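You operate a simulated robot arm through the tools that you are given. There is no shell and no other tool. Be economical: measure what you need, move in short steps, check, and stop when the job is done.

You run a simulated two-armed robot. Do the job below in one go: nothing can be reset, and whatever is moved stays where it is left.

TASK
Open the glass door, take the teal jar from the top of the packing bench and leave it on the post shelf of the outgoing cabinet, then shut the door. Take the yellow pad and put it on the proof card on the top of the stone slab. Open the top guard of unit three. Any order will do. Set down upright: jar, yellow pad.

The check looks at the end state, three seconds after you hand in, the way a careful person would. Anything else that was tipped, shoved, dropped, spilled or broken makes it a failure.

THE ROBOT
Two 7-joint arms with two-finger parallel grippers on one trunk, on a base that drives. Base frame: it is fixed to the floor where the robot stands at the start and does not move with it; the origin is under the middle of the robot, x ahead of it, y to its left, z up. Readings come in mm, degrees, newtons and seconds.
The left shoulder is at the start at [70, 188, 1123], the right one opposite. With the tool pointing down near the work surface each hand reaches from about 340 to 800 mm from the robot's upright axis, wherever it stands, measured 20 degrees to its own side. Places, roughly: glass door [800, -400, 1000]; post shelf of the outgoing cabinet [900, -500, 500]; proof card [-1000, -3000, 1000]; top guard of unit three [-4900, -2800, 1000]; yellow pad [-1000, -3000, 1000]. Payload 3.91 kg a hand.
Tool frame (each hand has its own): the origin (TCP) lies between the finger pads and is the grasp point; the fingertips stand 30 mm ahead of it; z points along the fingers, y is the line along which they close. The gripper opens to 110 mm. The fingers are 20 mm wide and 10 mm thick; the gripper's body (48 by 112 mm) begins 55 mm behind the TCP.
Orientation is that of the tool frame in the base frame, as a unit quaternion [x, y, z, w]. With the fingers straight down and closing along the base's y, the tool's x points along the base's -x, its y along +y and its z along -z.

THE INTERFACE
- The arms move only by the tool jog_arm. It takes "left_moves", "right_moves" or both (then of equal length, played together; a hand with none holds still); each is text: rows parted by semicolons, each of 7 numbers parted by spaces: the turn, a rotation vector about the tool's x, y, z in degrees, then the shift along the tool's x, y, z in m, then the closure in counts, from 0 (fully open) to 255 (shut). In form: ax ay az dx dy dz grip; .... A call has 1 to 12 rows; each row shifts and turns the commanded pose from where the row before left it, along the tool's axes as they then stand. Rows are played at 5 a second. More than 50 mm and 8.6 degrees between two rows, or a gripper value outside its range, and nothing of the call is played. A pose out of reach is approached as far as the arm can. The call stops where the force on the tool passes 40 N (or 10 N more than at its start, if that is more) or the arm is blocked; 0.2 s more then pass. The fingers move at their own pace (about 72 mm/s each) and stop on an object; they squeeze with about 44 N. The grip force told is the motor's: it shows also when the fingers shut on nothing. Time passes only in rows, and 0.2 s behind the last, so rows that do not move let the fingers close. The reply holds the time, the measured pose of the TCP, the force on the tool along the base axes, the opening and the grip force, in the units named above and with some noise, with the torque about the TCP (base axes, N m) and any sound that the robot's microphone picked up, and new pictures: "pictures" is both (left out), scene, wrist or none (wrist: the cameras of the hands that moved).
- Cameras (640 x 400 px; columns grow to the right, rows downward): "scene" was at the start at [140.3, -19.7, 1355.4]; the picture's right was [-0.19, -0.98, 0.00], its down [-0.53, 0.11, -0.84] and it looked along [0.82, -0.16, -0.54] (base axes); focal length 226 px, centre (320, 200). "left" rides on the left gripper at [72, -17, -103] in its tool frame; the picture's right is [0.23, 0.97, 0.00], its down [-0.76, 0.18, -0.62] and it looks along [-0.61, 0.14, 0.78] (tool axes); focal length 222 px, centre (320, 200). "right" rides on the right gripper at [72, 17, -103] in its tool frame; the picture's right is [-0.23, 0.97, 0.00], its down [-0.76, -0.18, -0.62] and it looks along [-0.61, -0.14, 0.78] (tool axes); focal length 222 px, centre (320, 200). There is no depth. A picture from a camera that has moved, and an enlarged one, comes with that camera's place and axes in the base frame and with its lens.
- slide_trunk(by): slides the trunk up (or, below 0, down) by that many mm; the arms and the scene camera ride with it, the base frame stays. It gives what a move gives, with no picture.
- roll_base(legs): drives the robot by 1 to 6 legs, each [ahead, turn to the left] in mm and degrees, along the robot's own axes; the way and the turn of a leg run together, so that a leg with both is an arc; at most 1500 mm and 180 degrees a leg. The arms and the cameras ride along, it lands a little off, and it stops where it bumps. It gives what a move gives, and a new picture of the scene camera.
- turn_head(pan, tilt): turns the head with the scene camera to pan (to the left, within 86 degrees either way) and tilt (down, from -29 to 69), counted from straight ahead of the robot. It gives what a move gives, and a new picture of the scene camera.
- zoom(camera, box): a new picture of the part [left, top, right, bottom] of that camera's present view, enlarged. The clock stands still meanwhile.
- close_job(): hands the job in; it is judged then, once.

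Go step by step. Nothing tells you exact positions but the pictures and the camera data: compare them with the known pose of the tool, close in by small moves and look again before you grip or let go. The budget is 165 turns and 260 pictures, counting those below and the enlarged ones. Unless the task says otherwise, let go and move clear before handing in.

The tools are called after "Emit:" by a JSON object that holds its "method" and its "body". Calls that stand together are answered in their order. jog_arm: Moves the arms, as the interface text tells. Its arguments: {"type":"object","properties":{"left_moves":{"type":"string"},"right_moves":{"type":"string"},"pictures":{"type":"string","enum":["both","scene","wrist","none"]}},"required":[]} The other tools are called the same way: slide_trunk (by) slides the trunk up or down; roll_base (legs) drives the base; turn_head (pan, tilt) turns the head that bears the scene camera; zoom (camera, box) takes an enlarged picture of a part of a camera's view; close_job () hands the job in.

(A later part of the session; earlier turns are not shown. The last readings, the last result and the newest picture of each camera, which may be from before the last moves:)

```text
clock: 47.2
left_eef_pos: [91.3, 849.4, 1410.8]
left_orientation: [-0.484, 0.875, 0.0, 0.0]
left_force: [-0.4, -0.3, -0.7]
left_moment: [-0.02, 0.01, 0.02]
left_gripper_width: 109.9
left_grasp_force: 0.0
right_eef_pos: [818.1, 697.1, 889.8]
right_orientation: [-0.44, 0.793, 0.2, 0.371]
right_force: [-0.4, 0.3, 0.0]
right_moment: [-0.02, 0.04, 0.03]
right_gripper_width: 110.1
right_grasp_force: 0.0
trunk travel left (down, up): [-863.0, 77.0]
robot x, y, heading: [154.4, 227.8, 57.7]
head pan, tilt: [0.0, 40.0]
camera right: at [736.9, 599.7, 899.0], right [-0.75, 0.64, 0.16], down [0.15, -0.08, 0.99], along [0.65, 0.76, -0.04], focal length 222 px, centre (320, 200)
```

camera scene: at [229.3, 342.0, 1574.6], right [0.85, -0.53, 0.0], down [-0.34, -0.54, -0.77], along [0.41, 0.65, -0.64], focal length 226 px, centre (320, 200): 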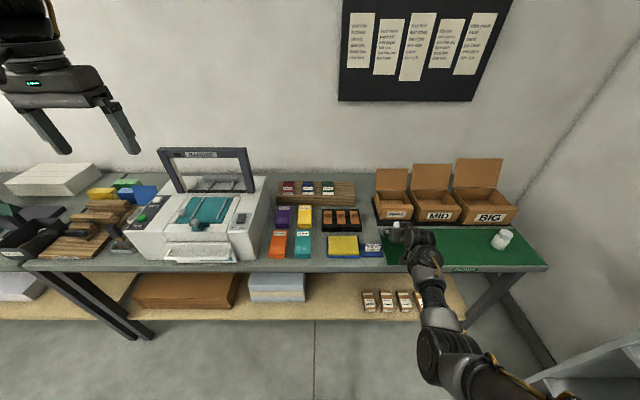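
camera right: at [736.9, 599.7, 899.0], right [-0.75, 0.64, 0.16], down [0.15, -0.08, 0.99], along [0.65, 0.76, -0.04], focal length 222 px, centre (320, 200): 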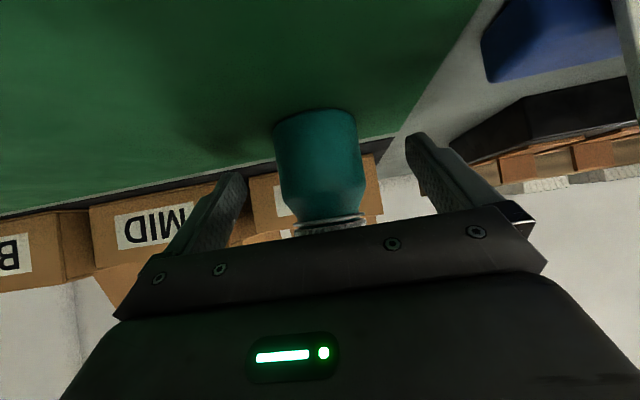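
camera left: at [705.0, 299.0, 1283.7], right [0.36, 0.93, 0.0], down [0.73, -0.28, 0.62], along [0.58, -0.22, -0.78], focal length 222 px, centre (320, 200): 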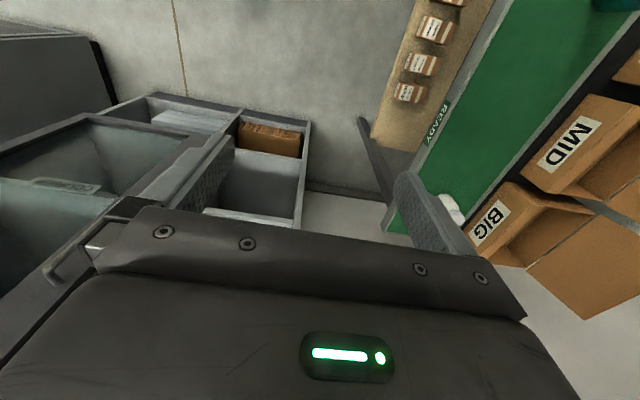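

Jar body is centred between the fingers. Close.

Emit:
{"method": "jog_arm", "body": {"right_moves": "0 0 0 0 0 0 80; 0 0 0 0 0 0 120; 0 0 0 0 0 0 150; 0 0 0 0 0 0 200; 0 0 0 0 0 0 255; 0 0 0 0 0 0 255", "pictures": "wrist"}}

```text
clock: 48.6
left_eef_pos: [91.8, 848.3, 1410.6]
left_orientation: [-0.484, 0.875, -0.001, 0.001]
left_force: [0.1, -0.2, 0.8]
left_moment: [0.01, 0.0, 0.03]
left_gripper_width: 110.0
left_grasp_force: 0.1
right_eef_pos: [819.3, 697.3, 887.9]
right_orientation: [-0.439, 0.793, 0.199, 0.372]
right_force: [-1.1, -0.3, 0.2]
right_moment: [0.0, 0.04, -0.02]
right_gripper_width: 49.1
right_grasp_force: 44.6
trunk travel left (down, up): [-863.0, 77.0]
robot x, y, heading: [158.1, 229.8, 57.7]
head pan, tilt: [0.0, 40.0]
camera right: at [736.9, 599.7, 898.9], right [-0.75, 0.64, 0.16], down [0.15, -0.08, 0.99], along [0.65, 0.76, -0.04], focal length 222 px, centre (320, 200)
```

right: 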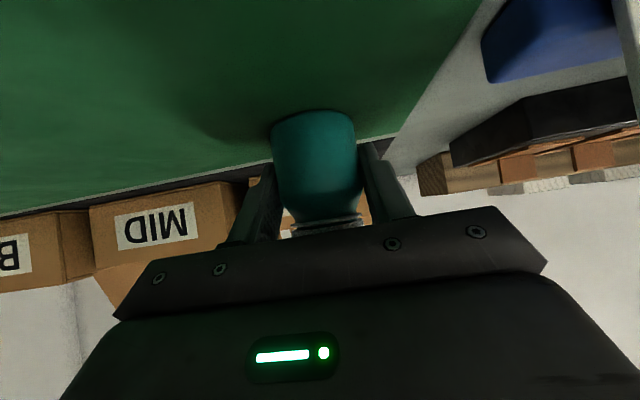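

Gripped (49 mm). Lift straight up 100 mm and retreat 150 mm.

Emit:
{"method": "jog_arm", "body": {"right_moves": "0 0 0 -0.0192 0 -0.0161 255; 0 0 0 -0.0268 0 -0.0225 255; 0 0 0 -0.0306 0 -0.0257 255; 0 0 0 0.0225 0 -0.0268 255; 0 0 0 0.0257 0 -0.0306 255; 0 0 0 0.0257 0 -0.0306 255; 0 0 0 0.0225 0 -0.0268 255; 0 0 0 0 0 0 255", "pictures": "both"}}

```text
clock: 50.5
left_eef_pos: [91.4, 850.1, 1411.4]
left_orientation: [-0.484, 0.875, 0.0, -0.001]
left_force: [0.9, -0.2, -0.4]
left_moment: [-0.02, 0.01, 0.02]
left_gripper_width: 110.0
left_grasp_force: 0.0
right_eef_pos: [735.2, 570.4, 989.4]
right_orientation: [-0.439, 0.794, 0.199, 0.371]
right_force: [-0.4, -0.8, -1.3]
right_moment: [0.0, 0.01, -0.01]
right_gripper_width: 0.1
right_grasp_force: 37.6
trunk travel left (down, up): [-863.0, 77.0]
robot x, y, heading: [153.7, 230.8, 57.4]
head pan, tilt: [0.0, 40.0]
camera scene: at [229.7, 342.6, 1574.5], right [0.85, -0.53, 0.0], down [-0.34, -0.54, -0.77], along [0.41, 0.65, -0.64], focal length 226 px, centre (320, 200)
camera right: at [654.0, 473.4, 999.1], right [-0.75, 0.64, 0.16], down [0.15, -0.08, 0.99], along [0.65, 0.76, -0.04], focal length 222 px, centre (320, 200)
```

scene: 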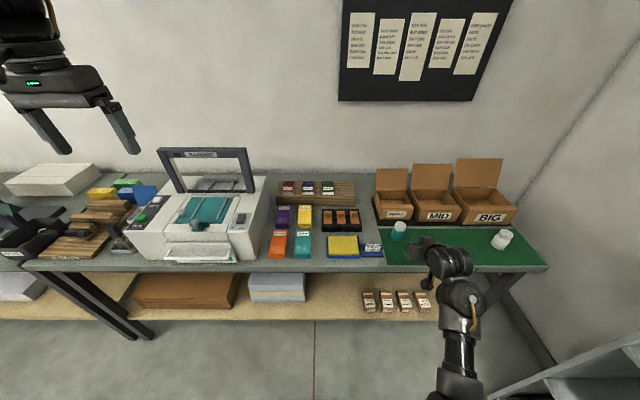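
right: 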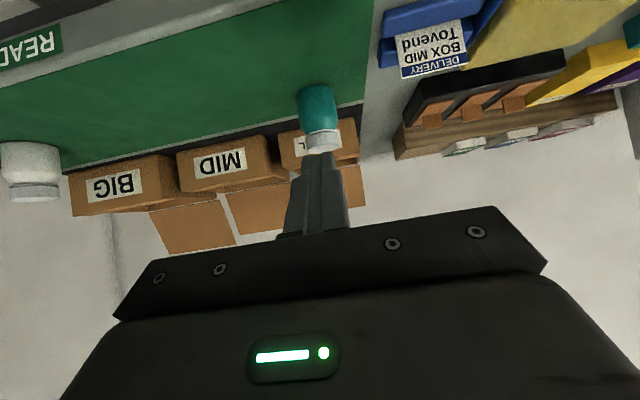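

The jar slipped out but stands upright on the bench where it was. Let me zoom in both views to measure its place and height better.

Emit:
{"method": "zoom", "body": {"camera": "right", "box": [240, 50, 400, 170]}}

Emit:
{"method": "zoom", "body": {"camera": "scene", "box": [360, 190, 460, 260]}}

```text
3.33 times, centred on (320, 110) of right
camera zoom: at [654.0, 473.4, 999.1], right [-0.75, 0.64, 0.16], down [0.15, -0.08, 0.99], along [0.65, 0.76, -0.04], focal length 740 px, centre (320, 500)
```

zoom: 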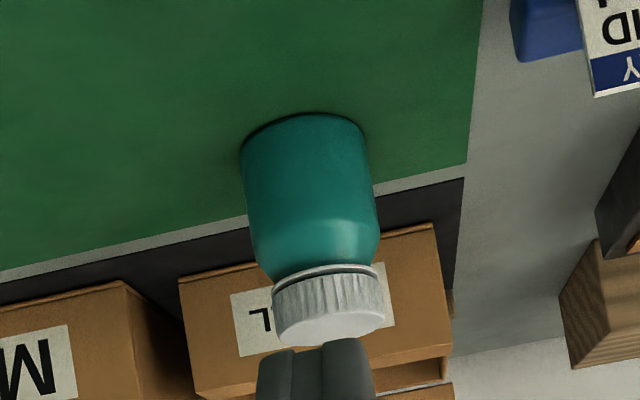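

```text
5.71 times, centred on (410, 225) of scene
camera zoom: at [229.7, 342.6, 1574.5], right [0.85, -0.53, 0.0], down [-0.34, -0.54, -0.77], along [0.41, 0.65, -0.64], focal length 1292 px, centre (-194, 57)
```

zoom: 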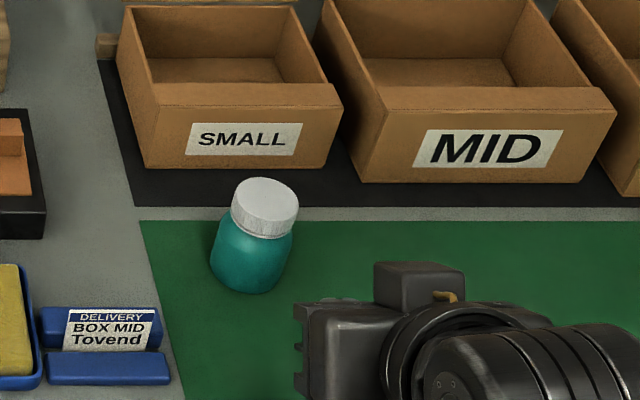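

Re-measuring suggests the jar axis was ~30 mm beyond the TCP (only the fingertips touched): it's nearer (834, 714), bench ≈840. Reopen and approach again, checking before gripping.

Emit:
{"method": "jog_arm", "body": {"right_moves": "0 0 0 0 0 0 0; 0 0 0 -0.009 0 0 0; 0 0 0 -0.01 -0.002 0 0; 0 0 0 -0.01 0 0 0; 0 0 0 0 0 0.04 0; 0 0 0 0 0 0.04 0; 0 0 0 0 0 0.04 0; 0 0 0 0 0 0.04 0; 0 0 0 0 0 0 0", "pictures": "wrist"}}

```text
clock: 52.5
left_eef_pos: [92.3, 848.8, 1411.2]
left_orientation: [-0.484, 0.875, 0.0, 0.0]
left_force: [-0.5, -0.3, 0.0]
left_moment: [0.03, 0.0, 0.01]
left_gripper_width: 109.9
left_grasp_force: 0.1
right_eef_pos: [811.5, 686.3, 910.3]
right_orientation: [-0.44, 0.793, 0.2, 0.372]
right_force: [-0.4, -0.6, 0.0]
right_moment: [0.01, 0.0, -0.02]
right_gripper_width: 109.9
right_grasp_force: 0.1
trunk travel left (down, up): [-863.0, 77.0]
robot x, y, heading: [158.2, 230.9, 57.7]
head pan, tilt: [0.0, 40.0]
camera right: at [730.2, 589.1, 918.9], right [-0.75, 0.64, 0.16], down [0.15, -0.08, 0.99], along [0.65, 0.76, -0.04], focal length 222 px, centre (320, 200)
```

right: 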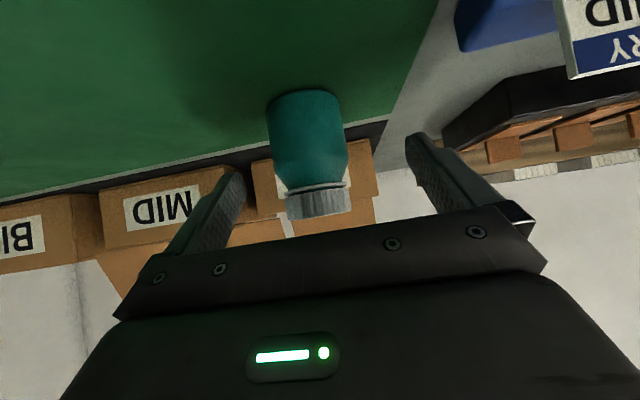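

Emit:
{"method": "jog_arm", "body": {"right_moves": "0 0 0 0.0025 -0.0035 0.022 0; 0 0 0 0.0025 -0.0035 0.022 0; 0 0 0 0 0 0 0", "pictures": "both"}}

```text
clock: 53.2
left_eef_pos: [91.2, 848.0, 1411.0]
left_orientation: [-0.484, 0.875, 0.0, 0.0]
left_force: [-0.3, 0.3, -0.4]
left_moment: [0.0, 0.01, 0.04]
left_gripper_width: 110.0
left_grasp_force: 0.0
right_eef_pos: [836.3, 710.1, 877.4]
right_orientation: [-0.438, 0.793, 0.2, 0.373]
right_force: [0.9, -1.9, 6.5]
right_moment: [0.24, 0.28, -0.01]
right_gripper_width: 109.7
right_grasp_force: 0.0
trunk travel left (down, up): [-863.0, 77.0]
robot x, y, heading: [153.6, 231.2, 57.8]
head pan, tilt: [0.0, 40.0]
camera scene: at [228.4, 341.0, 1574.8], right [0.85, -0.53, 0.0], down [-0.34, -0.54, -0.77], along [0.41, 0.65, -0.64], focal length 226 px, centre (320, 200)
camera right: at [754.4, 611.8, 886.8], right [-0.75, 0.64, 0.16], down [0.15, -0.08, 0.99], along [0.65, 0.76, -0.04], focal length 222 px, centre (320, 200)
```

scene: 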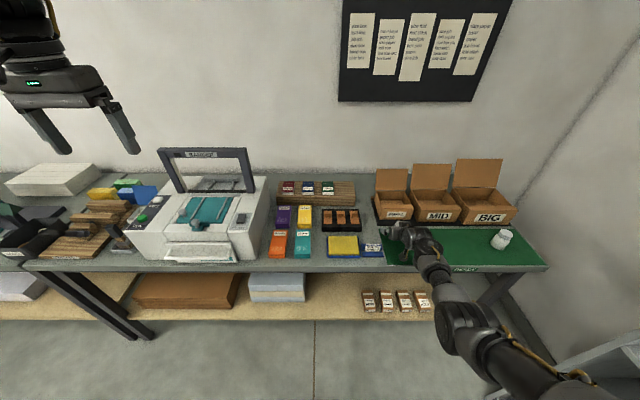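
right: 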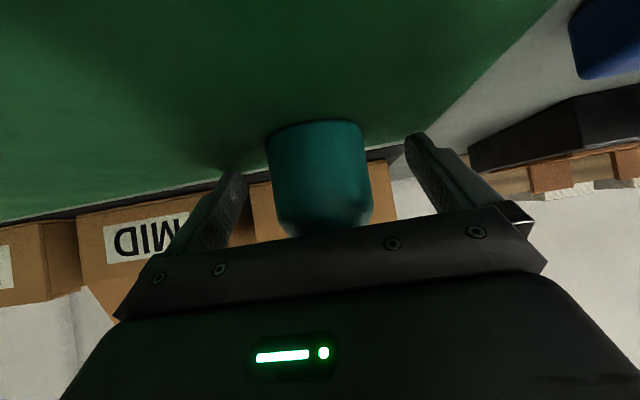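

Slight contact force upward—fingertips brush the bench. Raise 6 mm and close.

Emit:
{"method": "jog_arm", "body": {"right_moves": "0 0 0 -0.0062 0 -0.0019 0; 0 0 0 0 0 0 60; 0 0 0 0 0 0 110; 0 0 0 0 0 0 150; 0 0 0 0 0 0 200; 0 0 0 0 0 0 255; 0 0 0 0 0 0 255; 0 0 0 0 0 0 255", "pictures": "wrist"}}

```text
clock: 55.0
left_eef_pos: [91.2, 849.5, 1410.7]
left_orientation: [-0.484, 0.875, 0.0, 0.0]
left_force: [0.6, -0.4, -0.2]
left_moment: [0.0, -0.02, -0.02]
left_gripper_width: 109.8
left_grasp_force: 0.1
right_eef_pos: [838.2, 711.6, 882.7]
right_orientation: [-0.44, 0.793, 0.2, 0.372]
right_force: [0.3, 0.1, 1.0]
right_moment: [0.01, 0.02, 0.02]
right_gripper_width: 48.2
right_grasp_force: 44.3
trunk travel left (down, up): [-863.0, 77.0]
robot x, y, heading: [155.2, 227.8, 57.6]
head pan, tilt: [0.0, 40.0]
camera right: at [756.4, 613.6, 891.8], right [-0.75, 0.64, 0.16], down [0.15, -0.08, 0.99], along [0.65, 0.76, -0.04], focal length 222 px, centre (320, 200)
```

right: 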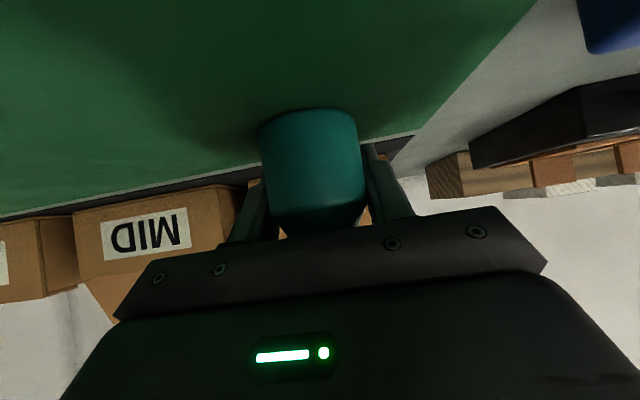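

Lift gently by 12 mm and check that it holds.

Emit:
{"method": "jog_arm", "body": {"right_moves": "0 0 0 -0.003 0 -0.0026 255; 0 0 0 -0.003 0 -0.0026 255; 0 0 0 -0.003 0 -0.0026 255; 0 0 0 0 0 0 255; 0 0 0 0 0 0 255", "pictures": "wrist"}}

```text
clock: 56.2
left_eef_pos: [93.1, 849.3, 1411.2]
left_orientation: [-0.484, 0.875, 0.0, 0.0]
left_force: [-0.3, 0.4, -0.7]
left_moment: [-0.01, -0.04, -0.01]
left_gripper_width: 110.2
left_grasp_force: 0.1
right_eef_pos: [839.3, 712.0, 896.0]
right_orientation: [-0.44, 0.793, 0.2, 0.372]
right_force: [-0.3, 0.0, -1.0]
right_moment: [0.02, 0.0, -0.01]
right_gripper_width: 48.4
right_grasp_force: 44.1
trunk travel left (down, up): [-863.0, 77.0]
robot x, y, heading: [156.8, 231.3, 57.8]
head pan, tilt: [0.0, 40.0]
camera right: at [757.1, 614.7, 904.6], right [-0.75, 0.64, 0.16], down [0.15, -0.08, 0.99], along [0.65, 0.76, -0.04], focal length 222 px, centre (320, 200)
```

right: 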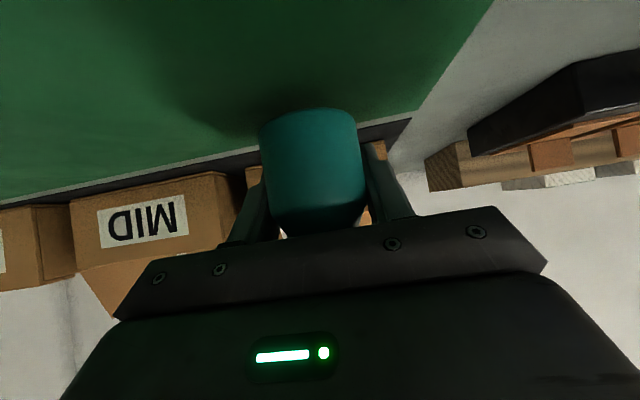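

It holds. Lift further and retreat, gently.

Emit:
{"method": "jog_arm", "body": {"right_moves": "0 0 0 -0.0077 0 -0.0064 255; 0 0 0 -0.0115 0 -0.0096 255; 0 0 0 -0.0153 0 -0.0129 255; 0 0 0 -0.0153 0 -0.0129 255; 0 0 0 -0.0115 0 -0.0096 255; 0 0 0 0.0064 0 -0.0077 255; 0 0 0 0.0129 0 -0.0153 255; 0 0 0 0.0161 0 -0.0191 255; 0 0 0 0.0161 0 -0.0191 255; 0 0 0 0.0161 0 -0.0191 255; 0 0 0 0.0129 0 -0.0153 255; 0 0 0 0.0064 0 -0.0077 255", "pictures": "both"}}

```text
clock: 58.9
left_eef_pos: [92.8, 848.6, 1410.6]
left_orientation: [-0.484, 0.875, 0.0, 0.001]
left_force: [0.3, -0.5, -0.2]
left_moment: [-0.01, 0.02, -0.03]
left_gripper_width: 109.8
left_grasp_force: 0.1
right_eef_pos: [764.8, 598.6, 975.1]
right_orientation: [-0.44, 0.793, 0.2, 0.371]
right_force: [-0.5, 0.3, -1.7]
right_moment: [0.05, 0.03, -0.01]
right_gripper_width: 48.3
right_grasp_force: 44.3
trunk travel left (down, up): [-863.0, 77.0]
robot x, y, heading: [158.0, 230.5, 57.8]
head pan, tilt: [0.0, 40.0]
camera scene: at [229.4, 342.1, 1574.6], right [0.85, -0.53, 0.0], down [-0.34, -0.54, -0.77], along [0.41, 0.65, -0.64], focal length 226 px, centre (320, 200)
camera right: at [682.8, 501.3, 984.8], right [-0.75, 0.64, 0.16], down [0.15, -0.08, 0.99], along [0.65, 0.76, -0.04], focal length 222 px, centre (320, 200)
```

scene: 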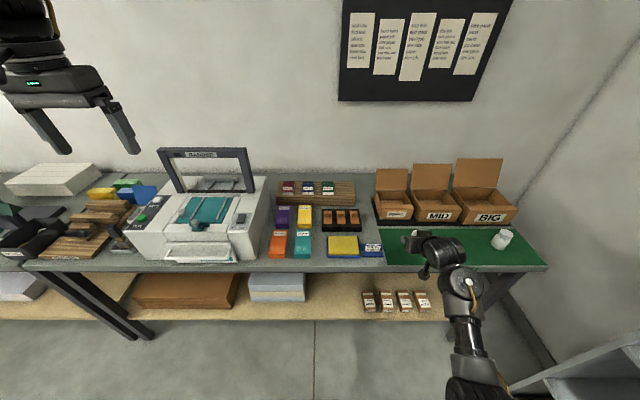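
right: 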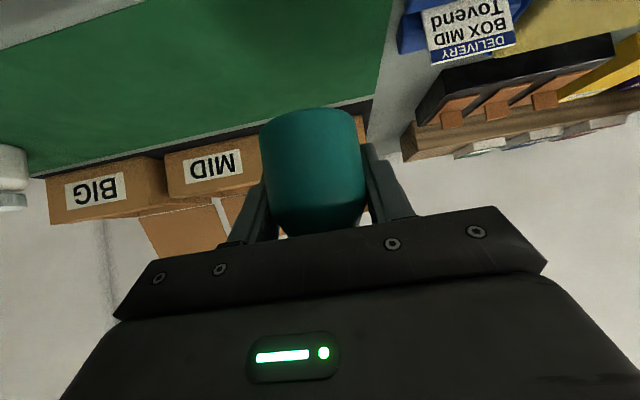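

Jar is held well. Shift the hand left toward the middle (to stay clear of the open door), then turn to the cabinet.

Emit:
{"method": "jog_arm", "body": {"right_moves": "0 0 0 0 0.02 0 255; 0 0 0 0 0.03 0 255; 0 0 0 0 0.035 0 255; 0 0 0 0 0.035 0 255; 0 0 0 0 0.03 0 255; 0 0 0 0 0.02 0 255; 0 0 0 0 0 0 255", "pictures": "none"}}

Emit:
{"method": "roll_base", "body": {"legs": [[0, -46], [0, -46]]}}

```text
clock: 60.5
left_eef_pos: [92.7, 850.5, 1410.4]
left_orientation: [-0.484, 0.875, -0.001, -0.001]
left_force: [0.0, -0.4, -0.2]
left_moment: [0.0, -0.01, 0.01]
left_gripper_width: 110.1
left_grasp_force: 0.0
right_eef_pos: [619.1, 691.5, 972.8]
right_orientation: [-0.44, 0.792, 0.201, 0.372]
right_force: [-0.3, 0.4, -1.6]
right_moment: [0.02, 0.0, 0.05]
right_gripper_width: 48.6
right_grasp_force: 44.3
trunk travel left (down, up): [-863.0, 77.0]
robot x, y, heading: [153.7, 231.0, 57.7]
head pan, tilt: [0.0, 40.0]
```

```text
clock: 65.0
left_eef_pos: [776.0, 273.9, 1410.8]
left_orientation: [0.291, 0.957, -0.001, 0.0]
left_force: [0.3, 0.2, -0.7]
left_moment: [-0.02, 0.01, 0.03]
left_gripper_width: 110.1
left_grasp_force: 0.1
right_eef_pos: [601.5, -247.7, 973.7]
right_orientation: [0.264, 0.867, -0.129, 0.401]
right_force: [-0.6, 0.4, -0.9]
right_moment: [0.0, -0.02, 0.01]
right_gripper_width: 48.7
right_grasp_force: 43.9
trunk travel left (down, up): [-863.0, 77.0]
robot x, y, heading: [153.5, 229.7, -34.1]
head pan, tilt: [0.0, 40.0]
camera scene: at [270.0, 152.6, 1574.5], right [-0.56, -0.83, 0.0], down [-0.53, 0.36, -0.77], along [0.63, -0.43, -0.64], focal length 226 px, centre (320, 200)
```

scene: 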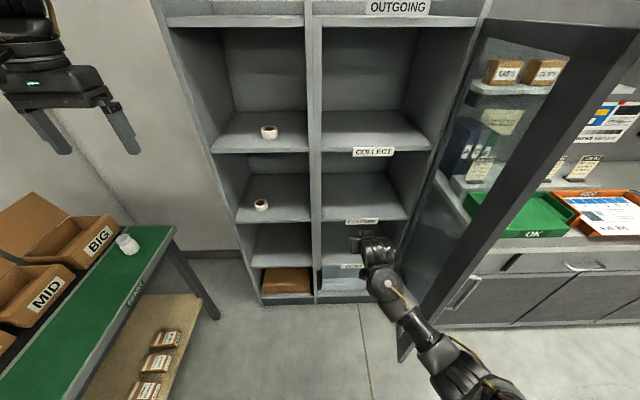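

Now lower the trunk 380 mm so the jar is just above the POST shelf level (shelf ≈ z 470).

Emit:
{"method": "slide_trunk", "body": {"by": -370}}

Emit:
{"method": "turn_head", "body": {"pan": -10, "tilt": 40}}

Emit:
{"method": "jog_arm", "body": {"right_moves": "0 0 0 0 -0.02 0 255; 0 0 0 0 -0.02 0 255; 0 0 0 0 0 0 255", "pictures": "wrist"}}

```text
clock: 68.6
left_eef_pos: [774.2, 272.6, 1040.6]
left_orientation: [0.292, 0.956, 0.0, 0.0]
left_force: [0.3, 0.5, 0.4]
left_moment: [0.01, -0.02, 0.0]
left_gripper_width: 110.0
left_grasp_force: 0.2
right_eef_pos: [602.5, -249.6, 603.9]
right_orientation: [0.264, 0.868, -0.128, 0.402]
right_force: [-0.4, -0.2, -1.7]
right_moment: [-0.01, -0.03, 0.01]
right_gripper_width: 48.5
right_grasp_force: 44.1
trunk travel left (down, up): [-493.0, 447.0]
robot x, y, heading: [155.4, 230.7, -33.9]
head pan, tilt: [0.0, 40.0]
```

```text
clock: 69.3
left_eef_pos: [775.9, 273.8, 1040.3]
left_orientation: [0.292, 0.957, 0.001, 0.0]
left_force: [0.5, -0.9, 0.1]
left_moment: [0.02, -0.01, 0.04]
left_gripper_width: 110.0
left_grasp_force: 0.0
right_eef_pos: [601.8, -249.5, 603.2]
right_orientation: [0.263, 0.868, -0.127, 0.401]
right_force: [-0.3, 0.3, -1.5]
right_moment: [0.02, -0.06, 0.01]
right_gripper_width: 48.4
right_grasp_force: 44.4
trunk travel left (down, up): [-493.0, 447.0]
robot x, y, heading: [157.5, 230.6, -34.1]
head pan, tilt: [-10.0, 40.0]
camera scene: at [260.4, 140.7, 1204.5], right [-0.69, -0.72, 0.0], down [-0.46, 0.45, -0.77], along [0.55, -0.53, -0.64], focal length 226 px, centre (320, 200)
```

scene: 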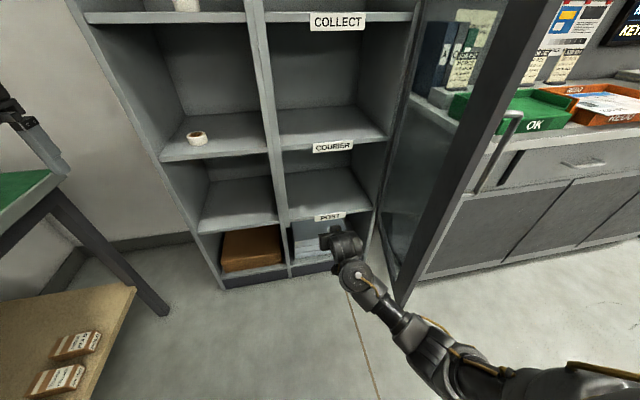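

```text
clock: 70.1
left_eef_pos: [775.4, 273.2, 1040.1]
left_orientation: [0.292, 0.956, -0.001, 0.0]
left_force: [0.2, -0.2, -0.3]
left_moment: [0.02, -0.02, 0.0]
left_gripper_width: 110.0
left_grasp_force: 0.1
right_eef_pos: [579.1, -282.2, 603.6]
right_orientation: [0.264, 0.867, -0.128, 0.402]
right_force: [0.3, -0.2, -0.9]
right_moment: [0.0, -0.01, -0.01]
right_gripper_width: 48.3
right_grasp_force: 44.3
trunk travel left (down, up): [-493.0, 447.0]
robot x, y, heading: [154.9, 228.3, -34.1]
head pan, tilt: [-10.0, 40.0]
camera right: at [484.0, -196.5, 613.3], right [0.67, 0.73, 0.16], down [-0.08, -0.15, 0.99], along [0.74, -0.67, -0.04], focal length 222 px, centre (320, 200)
```

right: 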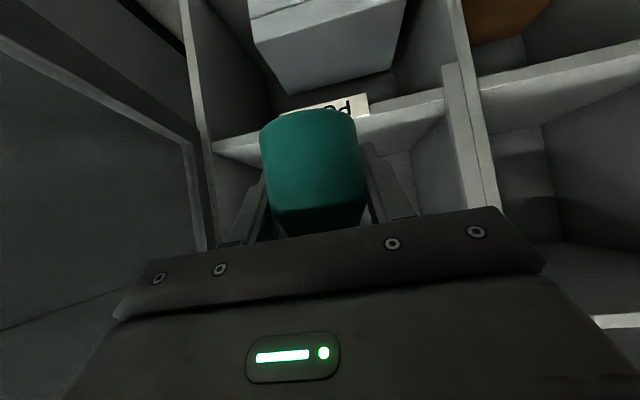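

Aligned with the POST bay (shelf top ≈ z 475, jar base ≈ 568). Move forward horizontally 240 mm.

Emit:
{"method": "jog_arm", "body": {"right_moves": "0 0 0 -0.0193 0 0.023 255; 0 0 0 -0.0257 0 0.0306 255; 0 0 0 -0.0257 0 0.0306 255; 0 0 0 -0.0257 0 0.0306 255; 0 0 0 -0.0257 0 0.0306 255; 0 0 0 -0.0257 0 0.0306 255; 0 0 0 0 0 0 255", "pictures": "both"}}

```text
clock: 71.7
left_eef_pos: [776.0, 271.8, 1041.0]
left_orientation: [0.292, 0.956, 0.001, 0.0]
left_force: [0.2, 1.1, 0.4]
left_moment: [-0.02, 0.0, 0.03]
left_gripper_width: 110.1
left_grasp_force: 0.1
right_eef_pos: [754.9, -403.4, 604.3]
right_orientation: [0.264, 0.867, -0.128, 0.402]
right_force: [0.3, 0.4, -0.8]
right_moment: [0.02, -0.01, -0.02]
right_gripper_width: 48.3
right_grasp_force: 43.9
right hand out of reach, approached as far as the arm can: row 6
trunk travel left (down, up): [-493.0, 447.0]
robot x, y, heading: [156.1, 228.7, -33.7]
head pan, tilt: [-10.0, 40.0]
camera scene: at [260.2, 140.3, 1204.6], right [-0.69, -0.72, 0.0], down [-0.46, 0.45, -0.77], along [0.55, -0.53, -0.64], focal length 226 px, centre (320, 200)
camera right: at [659.7, -318.0, 613.9], right [0.67, 0.73, 0.17], down [-0.08, -0.15, 0.99], along [0.74, -0.67, -0.04], focal length 222 px, centre (320, 200)
```

scene: 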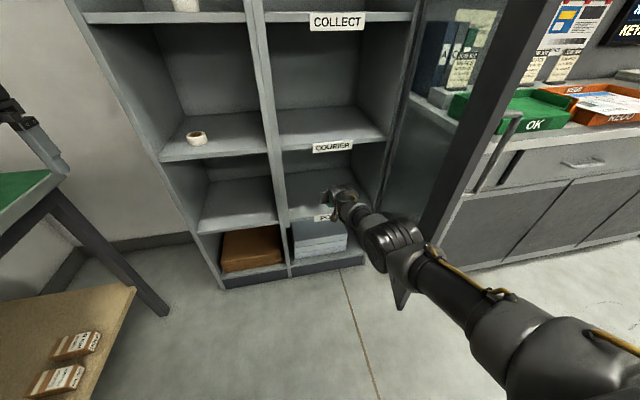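
right: 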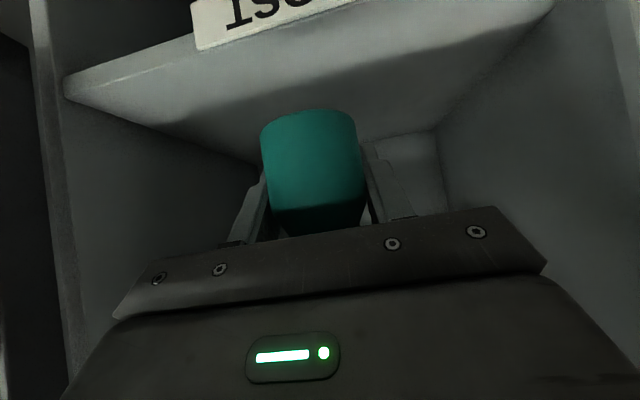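

Arm is at full reach at 850 mm; shelf edge is at ≈900 ahead, top z≈473. I'll drive the base ahead 140 mm to bring the jar ~90 mm inside.

Emit:
{"method": "roll_base", "body": {"legs": [[140, 0]]}}

Emit:
{"method": "jog_arm", "body": {"right_moves": "0 0 0 0 0 0 255", "pictures": "wrist"}}

```text
clock: 73.1
left_eef_pos: [893.7, 196.3, 1040.2]
left_orientation: [0.29, 0.957, 0.0, 0.0]
left_force: [0.6, -0.9, -0.5]
left_moment: [0.01, -0.01, 0.02]
left_gripper_width: 110.1
left_grasp_force: 0.2
right_eef_pos: [874.7, -478.8, 602.9]
right_orientation: [0.262, 0.868, -0.127, 0.402]
right_force: [0.6, -0.7, -1.4]
right_moment: [-0.01, -0.03, 0.01]
right_gripper_width: 48.6
right_grasp_force: 43.8
trunk travel left (down, up): [-493.0, 447.0]
robot x, y, heading: [271.6, 150.0, -34.0]
head pan, tilt: [-10.0, 40.0]
camera scene: at [379.2, 61.5, 1204.4], right [-0.69, -0.72, 0.0], down [-0.47, 0.45, -0.77], along [0.55, -0.53, -0.64], focal length 226 px, centre (320, 200)
```

scene: 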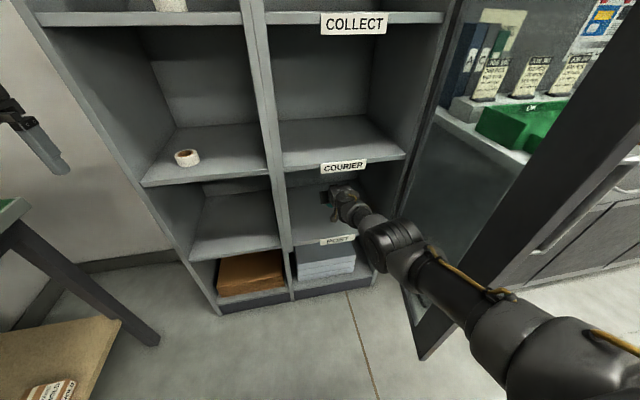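

```text
clock: 73.5
left_eef_pos: [892.4, 195.8, 1040.7]
left_orientation: [0.29, 0.957, 0.001, 0.0]
left_force: [0.1, 0.4, 0.7]
left_moment: [0.04, -0.03, 0.0]
left_gripper_width: 110.0
left_grasp_force: 0.1
right_eef_pos: [873.5, -478.4, 605.6]
right_orientation: [0.262, 0.868, -0.126, 0.401]
right_force: [0.2, 0.1, -0.7]
right_moment: [0.02, -0.02, 0.0]
right_gripper_width: 48.4
right_grasp_force: 43.6
trunk travel left (down, up): [-493.0, 447.0]
robot x, y, heading: [268.3, 147.1, -33.6]
head pan, tilt: [-10.0, 40.0]
camera right: at [779.0, -394.7, 613.8], right [0.67, 0.73, 0.16], down [-0.08, -0.15, 0.99], along [0.74, -0.67, -0.04], focal length 222 px, centre (320, 200)
```

right: 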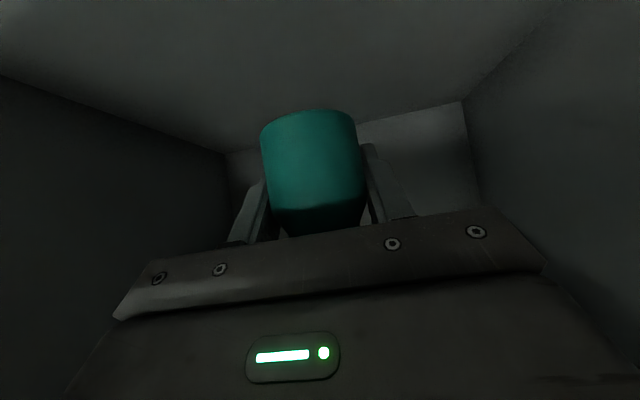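

Jar is inside the bay. Lower with the trunk by 75 mm, then feel the shelf with small steps.

Emit:
{"method": "slide_trunk", "body": {"by": -75}}

Emit:
{"method": "jog_arm", "body": {"right_moves": "0 0 0 0.0023 0 0.0019 255; 0 0 0 0.0023 0 0.0019 255; 0 0 0 0.0023 0 0.0019 255; 0 0 0 0 0 0 255", "pictures": "wrist"}}

```text
clock: 74.6
left_eef_pos: [891.8, 196.5, 965.9]
left_orientation: [0.29, 0.957, 0.0, -0.001]
left_force: [-0.4, 0.5, 0.3]
left_moment: [0.0, -0.01, -0.04]
left_gripper_width: 110.0
left_grasp_force: 0.0
right_eef_pos: [873.5, -478.5, 529.7]
right_orientation: [0.262, 0.868, -0.126, 0.402]
right_force: [-0.3, 0.7, -0.5]
right_moment: [0.0, 0.0, -0.02]
right_gripper_width: 48.2
right_grasp_force: 44.3
trunk travel left (down, up): [-418.0, 522.0]
robot x, y, heading: [267.2, 148.3, -34.1]
head pan, tilt: [-10.0, 40.0]
```

```text
clock: 75.6
left_eef_pos: [893.3, 197.5, 966.5]
left_orientation: [0.29, 0.957, -0.001, -0.001]
left_force: [0.4, -0.9, 0.6]
left_moment: [0.01, 0.02, -0.02]
left_gripper_width: 109.9
left_grasp_force: 0.0
right_eef_pos: [873.4, -477.1, 522.6]
right_orientation: [0.261, 0.869, -0.126, 0.401]
right_force: [-0.3, 0.0, -0.9]
right_moment: [-0.02, 0.0, 0.0]
right_gripper_width: 48.7
right_grasp_force: 43.9
trunk travel left (down, up): [-418.0, 522.0]
robot x, y, heading: [276.1, 150.0, -33.5]
head pan, tilt: [-10.0, 40.0]
camera right: at [777.7, -393.9, 531.5], right [0.66, 0.73, 0.16], down [-0.08, -0.15, 0.99], along [0.74, -0.67, -0.04], focal length 222 px, centre (320, 200)
```

right: 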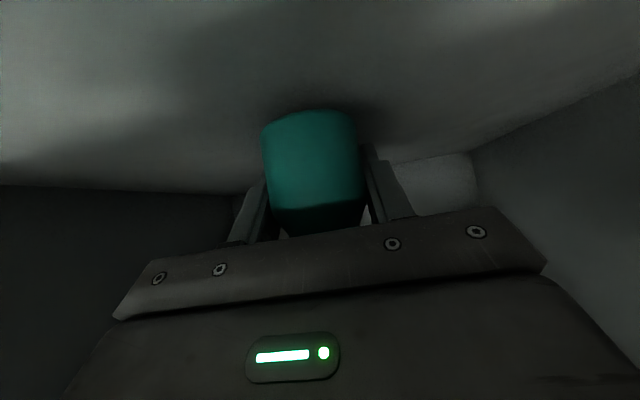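

Emit:
{"method": "jog_arm", "body": {"right_moves": "0 0 0 0.0023 0 0.0019 255; 0 0 0 0.0023 0 0.0019 255; 0 0 0 0 0 0 255", "pictures": "none"}}

Emit:
{"method": "jog_arm", "body": {"right_moves": "0 0 0 0.0023 0 0.0019 255; 0 0 0 0 0 0 255", "pictures": "wrist"}}

```text
clock: 76.4
left_eef_pos: [892.7, 197.3, 966.2]
left_orientation: [0.289, 0.957, -0.002, 0.0]
left_force: [0.3, 0.5, -0.1]
left_moment: [0.04, 0.01, 0.01]
left_gripper_width: 109.9
left_grasp_force: 0.1
right_eef_pos: [871.2, -477.1, 517.3]
right_orientation: [0.263, 0.868, -0.127, 0.402]
right_force: [-0.6, 0.5, -1.3]
right_moment: [-0.01, -0.02, 0.0]
right_gripper_width: 48.4
right_grasp_force: 44.0
right hand out of reach, approached as far as the arm can: row 2
trunk travel left (down, up): [-418.0, 522.0]
robot x, y, heading: [272.7, 151.2, -33.9]
head pan, tilt: [-10.0, 40.0]
```

```text
clock: 77.0
left_eef_pos: [893.0, 196.0, 965.7]
left_orientation: [0.29, 0.957, 0.0, 0.0]
left_force: [-0.5, -0.3, -0.3]
left_moment: [-0.03, -0.02, 0.01]
left_gripper_width: 109.8
left_grasp_force: 0.1
right_eef_pos: [870.5, -476.4, 513.9]
right_orientation: [0.261, 0.869, -0.126, 0.402]
right_force: [-1.5, 0.3, -1.2]
right_moment: [0.01, 0.02, -0.02]
right_gripper_width: 48.6
right_grasp_force: 43.9
trunk travel left (down, up): [-418.0, 522.0]
robot x, y, heading: [273.0, 150.6, -33.9]
head pan, tilt: [-10.0, 40.0]
camera right: at [775.2, -392.4, 523.1], right [0.67, 0.73, 0.16], down [-0.08, -0.15, 0.99], along [0.74, -0.67, -0.04], focal length 222 px, centre (320, 200)
```

right: 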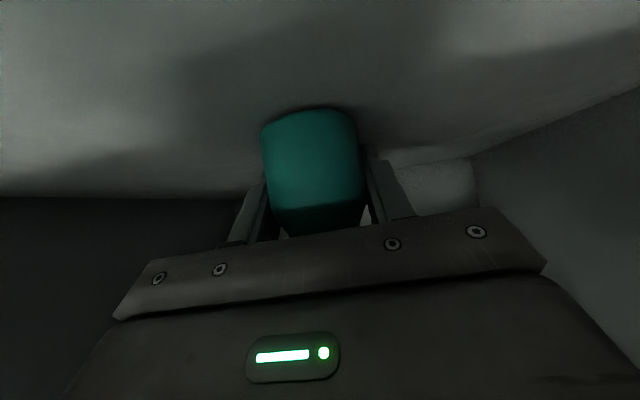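

Emit:
{"method": "slide_trunk", "body": {"by": -4}}

Emit:
{"method": "slide_trunk", "body": {"by": -3}}

```text
clock: 77.5
left_eef_pos: [891.5, 196.1, 962.5]
left_orientation: [0.291, 0.957, -0.001, 0.0]
left_force: [1.1, -0.4, 0.1]
left_moment: [0.01, 0.0, 0.01]
left_gripper_width: 110.0
left_grasp_force: 0.2
right_eef_pos: [870.5, -477.5, 511.5]
right_orientation: [0.262, 0.867, -0.128, 0.404]
right_force: [0.2, -0.5, 8.4]
right_moment: [0.23, 0.05, -0.01]
right_gripper_width: 48.4
right_grasp_force: 44.1
trunk travel left (down, up): [-414.0, 526.0]
robot x, y, heading: [276.0, 148.1, -33.8]
head pan, tilt: [-10.0, 40.0]
```

```text
clock: 78.0
left_eef_pos: [891.2, 197.5, 959.4]
left_orientation: [0.29, 0.957, -0.001, 0.001]
left_force: [-1.2, 0.3, 0.3]
left_moment: [-0.02, 0.0, 0.02]
left_gripper_width: 109.9
left_grasp_force: 0.0
right_eef_pos: [870.0, -475.6, 513.2]
right_orientation: [0.262, 0.866, -0.129, 0.406]
right_force: [-0.3, -1.5, 20.7]
right_moment: [0.4, 0.28, 0.02]
right_gripper_width: 48.5
right_grasp_force: 43.7
trunk travel left (down, up): [-411.0, 529.0]
robot x, y, heading: [272.3, 154.4, -33.6]
head pan, tilt: [-10.0, 40.0]
```

Contact with the shelf. Ease 2 mm up to unload, then open and withdraw.

Emit:
{"method": "slide_trunk", "body": {"by": 2.5}}

Emit:
{"method": "jog_arm", "body": {"right_moves": "0 0 0 0 0 0 150; 0 0 0 0 0 0 100; 0 0 0 0 0 0 50; 0 0 0 0 0 0 0; 0 0 0 0 0 0 0; 0 0 0 0 0 0 0", "pictures": "wrist"}}

```text
clock: 78.6
left_eef_pos: [891.6, 197.5, 961.8]
left_orientation: [0.29, 0.957, -0.001, 0.0]
left_force: [0.2, 0.4, -1.0]
left_moment: [0.01, 0.05, 0.01]
left_gripper_width: 110.0
left_grasp_force: 0.1
right_eef_pos: [871.2, -474.6, 512.8]
right_orientation: [0.261, 0.867, -0.128, 0.404]
right_force: [4.3, -4.6, 18.6]
right_moment: [0.38, 0.04, -0.06]
right_gripper_width: 48.6
right_grasp_force: 44.2
trunk travel left (down, up): [-414.0, 526.0]
robot x, y, heading: [273.5, 150.7, -33.7]
head pan, tilt: [-10.0, 40.0]
```

```text
clock: 80.0
left_eef_pos: [892.6, 195.8, 960.7]
left_orientation: [0.29, 0.957, 0.0, -0.001]
left_force: [0.2, -0.1, 0.2]
left_moment: [-0.02, 0.02, -0.01]
left_gripper_width: 110.0
left_grasp_force: 0.0
right_eef_pos: [870.1, -476.1, 509.5]
right_orientation: [0.262, 0.868, -0.127, 0.402]
right_force: [1.1, 0.0, 0.1]
right_moment: [0.0, 0.0, 0.0]
right_gripper_width: 109.8
right_grasp_force: 0.2
trunk travel left (down, up): [-414.0, 526.0]
robot x, y, heading: [268.6, 151.6, -33.9]
head pan, tilt: [-10.0, 40.0]
camera right: at [775.3, -392.1, 518.6], right [0.66, 0.73, 0.16], down [-0.08, -0.15, 0.99], along [0.74, -0.67, -0.04], focal length 222 px, centre (320, 200)
```

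right: 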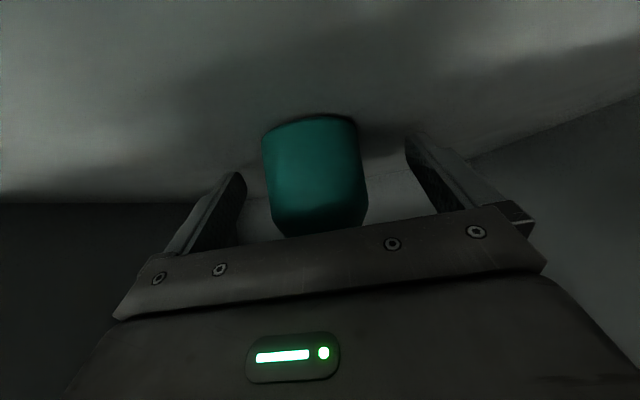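

Jar stands free. Withdraw along the tool axis and then drive back.

Emit:
{"method": "jog_arm", "body": {"right_moves": "0 0 0 0 0 -0.025 0; 0 0 0 0 0 -0.035 0; 0 0 0 0 0 -0.04 0; 0 0 0 0 0 -0.04 0; 0 0 0 0.0322 0 -0.0383 0; 0 0 0 0.0322 0 -0.0383 0; 0 0 0 0 0 0 0", "pictures": "wrist"}}

Emit:
{"method": "roll_base", "body": {"legs": [[-250, 0]]}}

```text
clock: 81.6
left_eef_pos: [893.2, 196.9, 961.7]
left_orientation: [0.289, 0.957, -0.001, -0.001]
left_force: [-0.4, 0.1, 0.4]
left_moment: [-0.01, 0.03, -0.05]
left_gripper_width: 110.2
left_grasp_force: 0.1
right_eef_pos: [700.0, -359.9, 597.6]
right_orientation: [0.263, 0.868, -0.128, 0.401]
right_force: [-1.0, 0.3, 0.1]
right_moment: [0.02, -0.01, 0.01]
right_gripper_width: 110.0
right_grasp_force: 0.1
trunk travel left (down, up): [-414.0, 526.0]
robot x, y, heading: [272.6, 150.8, -33.6]
head pan, tilt: [-10.0, 40.0]
camera right: at [604.5, -275.6, 606.9], right [0.67, 0.73, 0.16], down [-0.08, -0.15, 0.99], along [0.74, -0.67, -0.04], focal length 222 px, centre (320, 200)
```

right: 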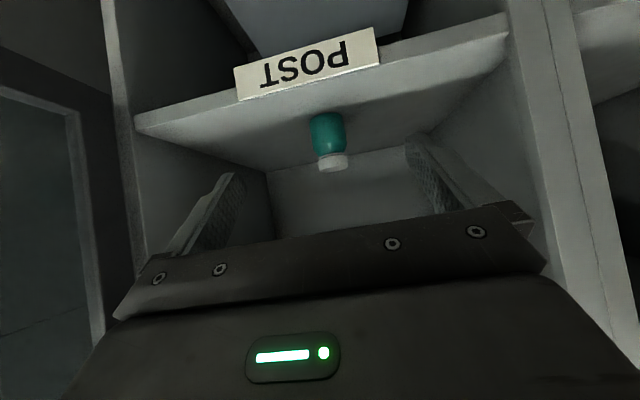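

```text
clock: 83.4
left_eef_pos: [684.0, 339.5, 961.6]
left_orientation: [0.287, 0.958, 0.0, 0.001]
left_force: [-0.2, 0.6, 0.0]
left_moment: [0.01, 0.0, -0.01]
left_gripper_width: 109.9
left_grasp_force: 0.0
right_eef_pos: [493.0, -218.5, 598.5]
right_orientation: [0.26, 0.869, -0.126, 0.403]
right_force: [-0.9, 1.1, -0.2]
right_moment: [-0.02, -0.01, 0.07]
right_gripper_width: 109.8
right_grasp_force: 0.2
trunk travel left (down, up): [-414.0, 526.0]
robot x, y, heading: [62.2, 287.4, -33.3]
head pan, tilt: [-10.0, 40.0]
camera scene: at [169.0, 202.1, 1125.2], right [-0.69, -0.73, 0.0], down [-0.47, 0.44, -0.77], along [0.56, -0.53, -0.64], focal length 226 px, centre (320, 200)
```

scene: 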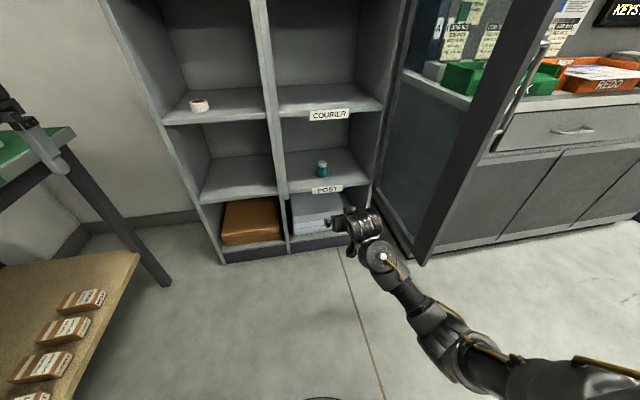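

The jar stands on the POST shelf. To shut the door I'll go round to its outer side and push the stile with closed fingers, below the handle, hand yawed 45° left. First raise and back off.

Emit:
{"method": "slide_trunk", "body": {"by": 200}}

Emit:
{"method": "roll_base", "body": {"legs": [[-200, 0]]}}

Emit:
{"method": "jog_arm", "body": {"right_moves": "0 0 0 0.02 -0.03 -0.024 255; 0 0 0 0.02 -0.04 -0.024 255; 0 0 0 0.015 -0.04 -0.018 255; 0 0 0 0 -0.045 0 255; 0 0 0 0 -0.045 0 255; 0 0 0 0 -0.04 0 255; -5.75 0 -4.82 0 0 0 255; -5.75 0 -4.82 0 0 0 255; -5.75 0 -4.82 0 0 0 255; -5.75 0 -4.82 0 0 0 255; -5.75 0 -4.82 0 0 0 255; -5.75 0 -4.82 0 0 0 255", "pictures": "scene"}}

```text
clock: 85.5
left_eef_pos: [683.6, 338.6, 1160.2]
left_orientation: [0.288, 0.958, 0.0, 0.0]
left_force: [-0.5, -0.5, 0.7]
left_moment: [0.01, -0.02, 0.04]
left_gripper_width: 110.0
left_grasp_force: 0.0
right_eef_pos: [493.9, -217.7, 797.2]
right_orientation: [0.259, 0.869, -0.126, 0.403]
right_force: [0.5, -0.5, 0.1]
right_moment: [-0.02, -0.01, -0.05]
right_gripper_width: 109.9
right_grasp_force: 0.2
trunk travel left (down, up): [-614.0, 326.0]
robot x, y, heading: [63.4, 289.9, -33.4]
head pan, tilt: [-10.0, 40.0]
```

```text
clock: 87.1
left_eef_pos: [519.2, 447.8, 1162.0]
left_orientation: [0.288, 0.958, 0.0, 0.001]
left_force: [-0.4, 0.5, -0.4]
left_moment: [-0.01, -0.01, -0.04]
left_gripper_width: 110.1
left_grasp_force: 0.1
right_eef_pos: [329.0, -110.4, 798.3]
right_orientation: [0.26, 0.868, -0.126, 0.403]
right_force: [0.6, 0.1, -0.2]
right_moment: [0.01, -0.02, 0.02]
right_gripper_width: 109.8
right_grasp_force: 0.1
trunk travel left (down, up): [-614.0, 326.0]
robot x, y, heading: [-100.5, 396.6, -33.5]
head pan, tilt: [-10.0, 40.0]
camera scene: at [4.4, 310.8, 1325.1], right [-0.69, -0.73, 0.0], down [-0.47, 0.44, -0.77], along [0.56, -0.53, -0.64], focal length 226 px, centre (320, 200)
```

scene: 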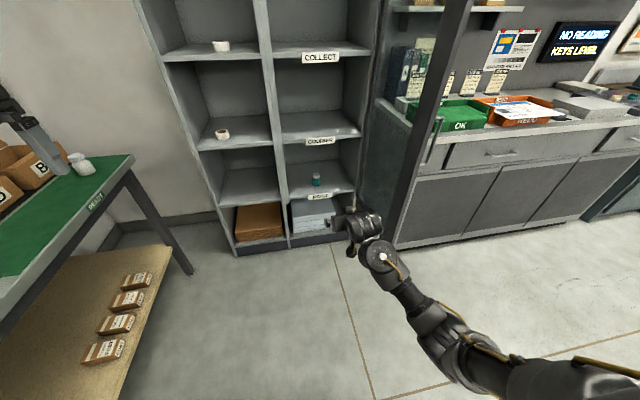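

```text
refused: row 2 steps farther than a row can; nothing moved
```

Emit:
{"method": "jog_arm", "body": {"right_moves": "0 0 0 0.018 -0.035 -0.022 255; 0 0 0 0.018 -0.035 -0.022 255; 0 0 0 0.018 -0.035 -0.022 255; 0 0 0 0 -0.045 0 255; 0 0 0 0 -0.045 0 255; 0 0 0 0 -0.045 0 255; -5.75 0 -4.82 0 0 0 255; -5.75 0 -4.82 0 0 0 255; -5.75 0 -4.82 0 0 0 255; -5.75 0 -4.82 0 0 0 255; -5.75 0 -4.82 0 0 0 255; -5.75 0 -4.82 0 0 0 255", "pictures": "scene"}}

```text
clock: 88.2
left_eef_pos: [520.1, 445.1, 1160.9]
left_orientation: [0.288, 0.958, 0.0, 0.0]
left_force: [0.6, -0.2, -0.1]
left_moment: [0.03, 0.0, 0.02]
left_gripper_width: 110.2
left_grasp_force: 0.0
right_eef_pos: [120.1, -254.2, 819.3]
right_orientation: [0.256, 0.867, -0.206, 0.374]
right_force: [0.9, 0.1, -0.8]
right_moment: [-0.02, 0.0, 0.02]
right_gripper_width: 0.0
right_grasp_force: 37.4
trunk travel left (down, up): [-614.0, 326.0]
robot x, y, heading: [-100.2, 397.0, -33.6]
head pan, tilt: [-10.0, 40.0]
stopped in row 5 (right hand): the arm was blocked; the commanded pose is now the measured one
camera scene: at [5.0, 308.6, 1324.9], right [-0.69, -0.72, 0.0], down [-0.47, 0.44, -0.77], along [0.56, -0.53, -0.64], focal length 226 px, centre (320, 200)
```

scene: 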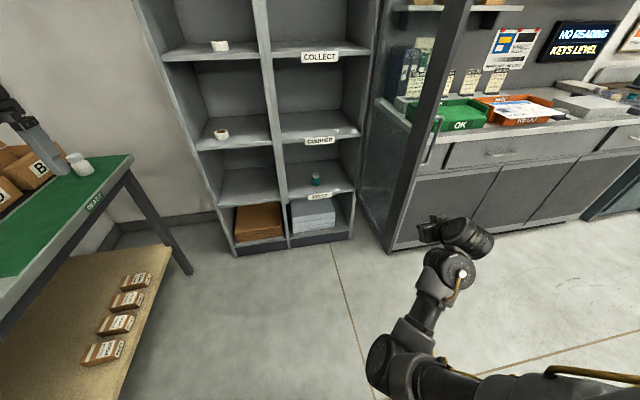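

Position is right; now yaw the hand left 56° (about the vertical).

Emit:
{"method": "jog_arm", "body": {"right_moves": "-6.03 -1.33 -5.07 0 0 0 255; -6.03 -1.33 -5.07 0 0 0 255; -6.03 -1.33 -5.07 0 0 0 255; -6.03 -1.33 -5.07 0 0 0 255; -6.03 -1.33 -5.07 0 0 0 255; -6.03 -1.33 -5.07 0 0 0 255; -6.03 -1.33 -5.07 0 0 0 255; 0 0 0 0 0 0 255", "pictures": "scene"}}

```text
clock: 90.0
left_eef_pos: [519.1, 446.6, 1160.9]
left_orientation: [0.287, 0.958, 0.0, 0.0]
left_force: [0.1, -0.8, -0.9]
left_moment: [-0.04, 0.0, 0.0]
left_gripper_width: 110.2
left_grasp_force: 0.0
right_eef_pos: [120.3, -252.4, 820.3]
right_orientation: [-0.026, 0.904, -0.08, 0.42]
right_force: [-0.1, 0.7, 0.3]
right_moment: [-0.01, 0.0, 0.01]
right_gripper_width: 0.0
right_grasp_force: 37.6
right hand out of reach, approached as far as the arm can: row 5, 6, 7
trunk travel left (down, up): [-614.0, 326.0]
robot x, y, heading: [-101.4, 397.7, -33.5]
head pan, tilt: [-10.0, 40.0]
camera scene: at [4.9, 310.6, 1325.1], right [-0.69, -0.73, 0.0], down [-0.47, 0.44, -0.77], along [0.56, -0.53, -0.64], focal length 226 px, centre (320, 200)
```

scene: 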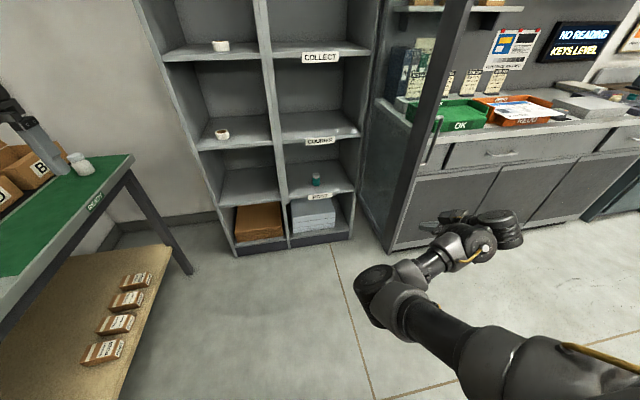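

The wrist can't yaw that far there. Better: straighten the hand ahead of the robot and let the base push along the door's chord from outside. First re-straighten the hand.

Emit:
{"method": "jog_arm", "body": {"right_moves": "0 0 0 -0.0258 0.0194 0.0256 255; 0 0 0 -0.0258 0.0194 0.0256 255; 0 0 0 -0.0258 0.0194 0.0256 255; 0 0 0 -0.0258 0.0194 0.0256 255; 0 0 0 -0.0258 0.0194 0.0256 255; 4.67 0.65 6.97 0 0 0 255; 4.67 0.65 6.97 0 0 0 255; 4.67 0.65 6.97 0 0 0 255; 4.67 0.65 6.97 0 0 0 255; 0 0 0 0 0 0 255", "pictures": "none"}}

Emit:
{"method": "turn_head", "body": {"pan": -70, "tilt": 40}}

```text
clock: 92.2
left_eef_pos: [518.8, 446.9, 1160.0]
left_orientation: [0.288, 0.958, 0.0, -0.001]
left_force: [-0.8, -0.1, -0.7]
left_moment: [-0.03, 0.01, 0.02]
left_gripper_width: 109.9
left_grasp_force: 0.0
right_eef_pos: [304.9, -158.9, 819.1]
right_orientation: [0.263, 0.867, -0.122, 0.405]
right_force: [0.3, 0.1, 0.3]
right_moment: [0.02, -0.02, 0.03]
right_gripper_width: 0.1
right_grasp_force: 37.9
trunk travel left (down, up): [-614.0, 326.0]
robot x, y, heading: [-99.0, 396.3, -33.5]
head pan, tilt: [-10.0, 40.0]
```

```text
clock: 93.5
left_eef_pos: [518.5, 447.7, 1161.1]
left_orientation: [0.287, 0.958, 0.0, 0.0]
left_force: [0.7, 0.7, 0.3]
left_moment: [-0.03, 0.0, 0.03]
left_gripper_width: 110.1
left_grasp_force: 0.1
right_eef_pos: [305.3, -159.8, 819.6]
right_orientation: [0.261, 0.867, -0.122, 0.406]
right_force: [0.1, 0.6, 0.1]
right_moment: [0.03, -0.01, -0.01]
right_gripper_width: 0.0
right_grasp_force: 37.7
trunk travel left (down, up): [-614.0, 326.0]
robot x, y, heading: [-101.0, 400.6, -33.5]
head pan, tilt: [-70.0, 40.0]
camera scene: at [-76.7, 286.1, 1325.1], right [-0.97, 0.23, 0.0], down [0.15, 0.63, -0.77], along [-0.18, -0.74, -0.64], focal length 226 px, centre (320, 200)
```

scene: 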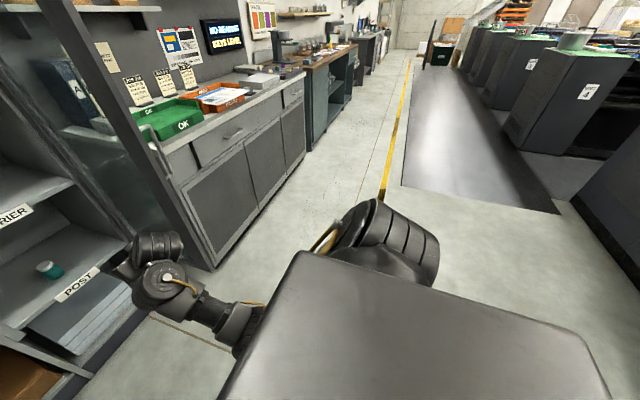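

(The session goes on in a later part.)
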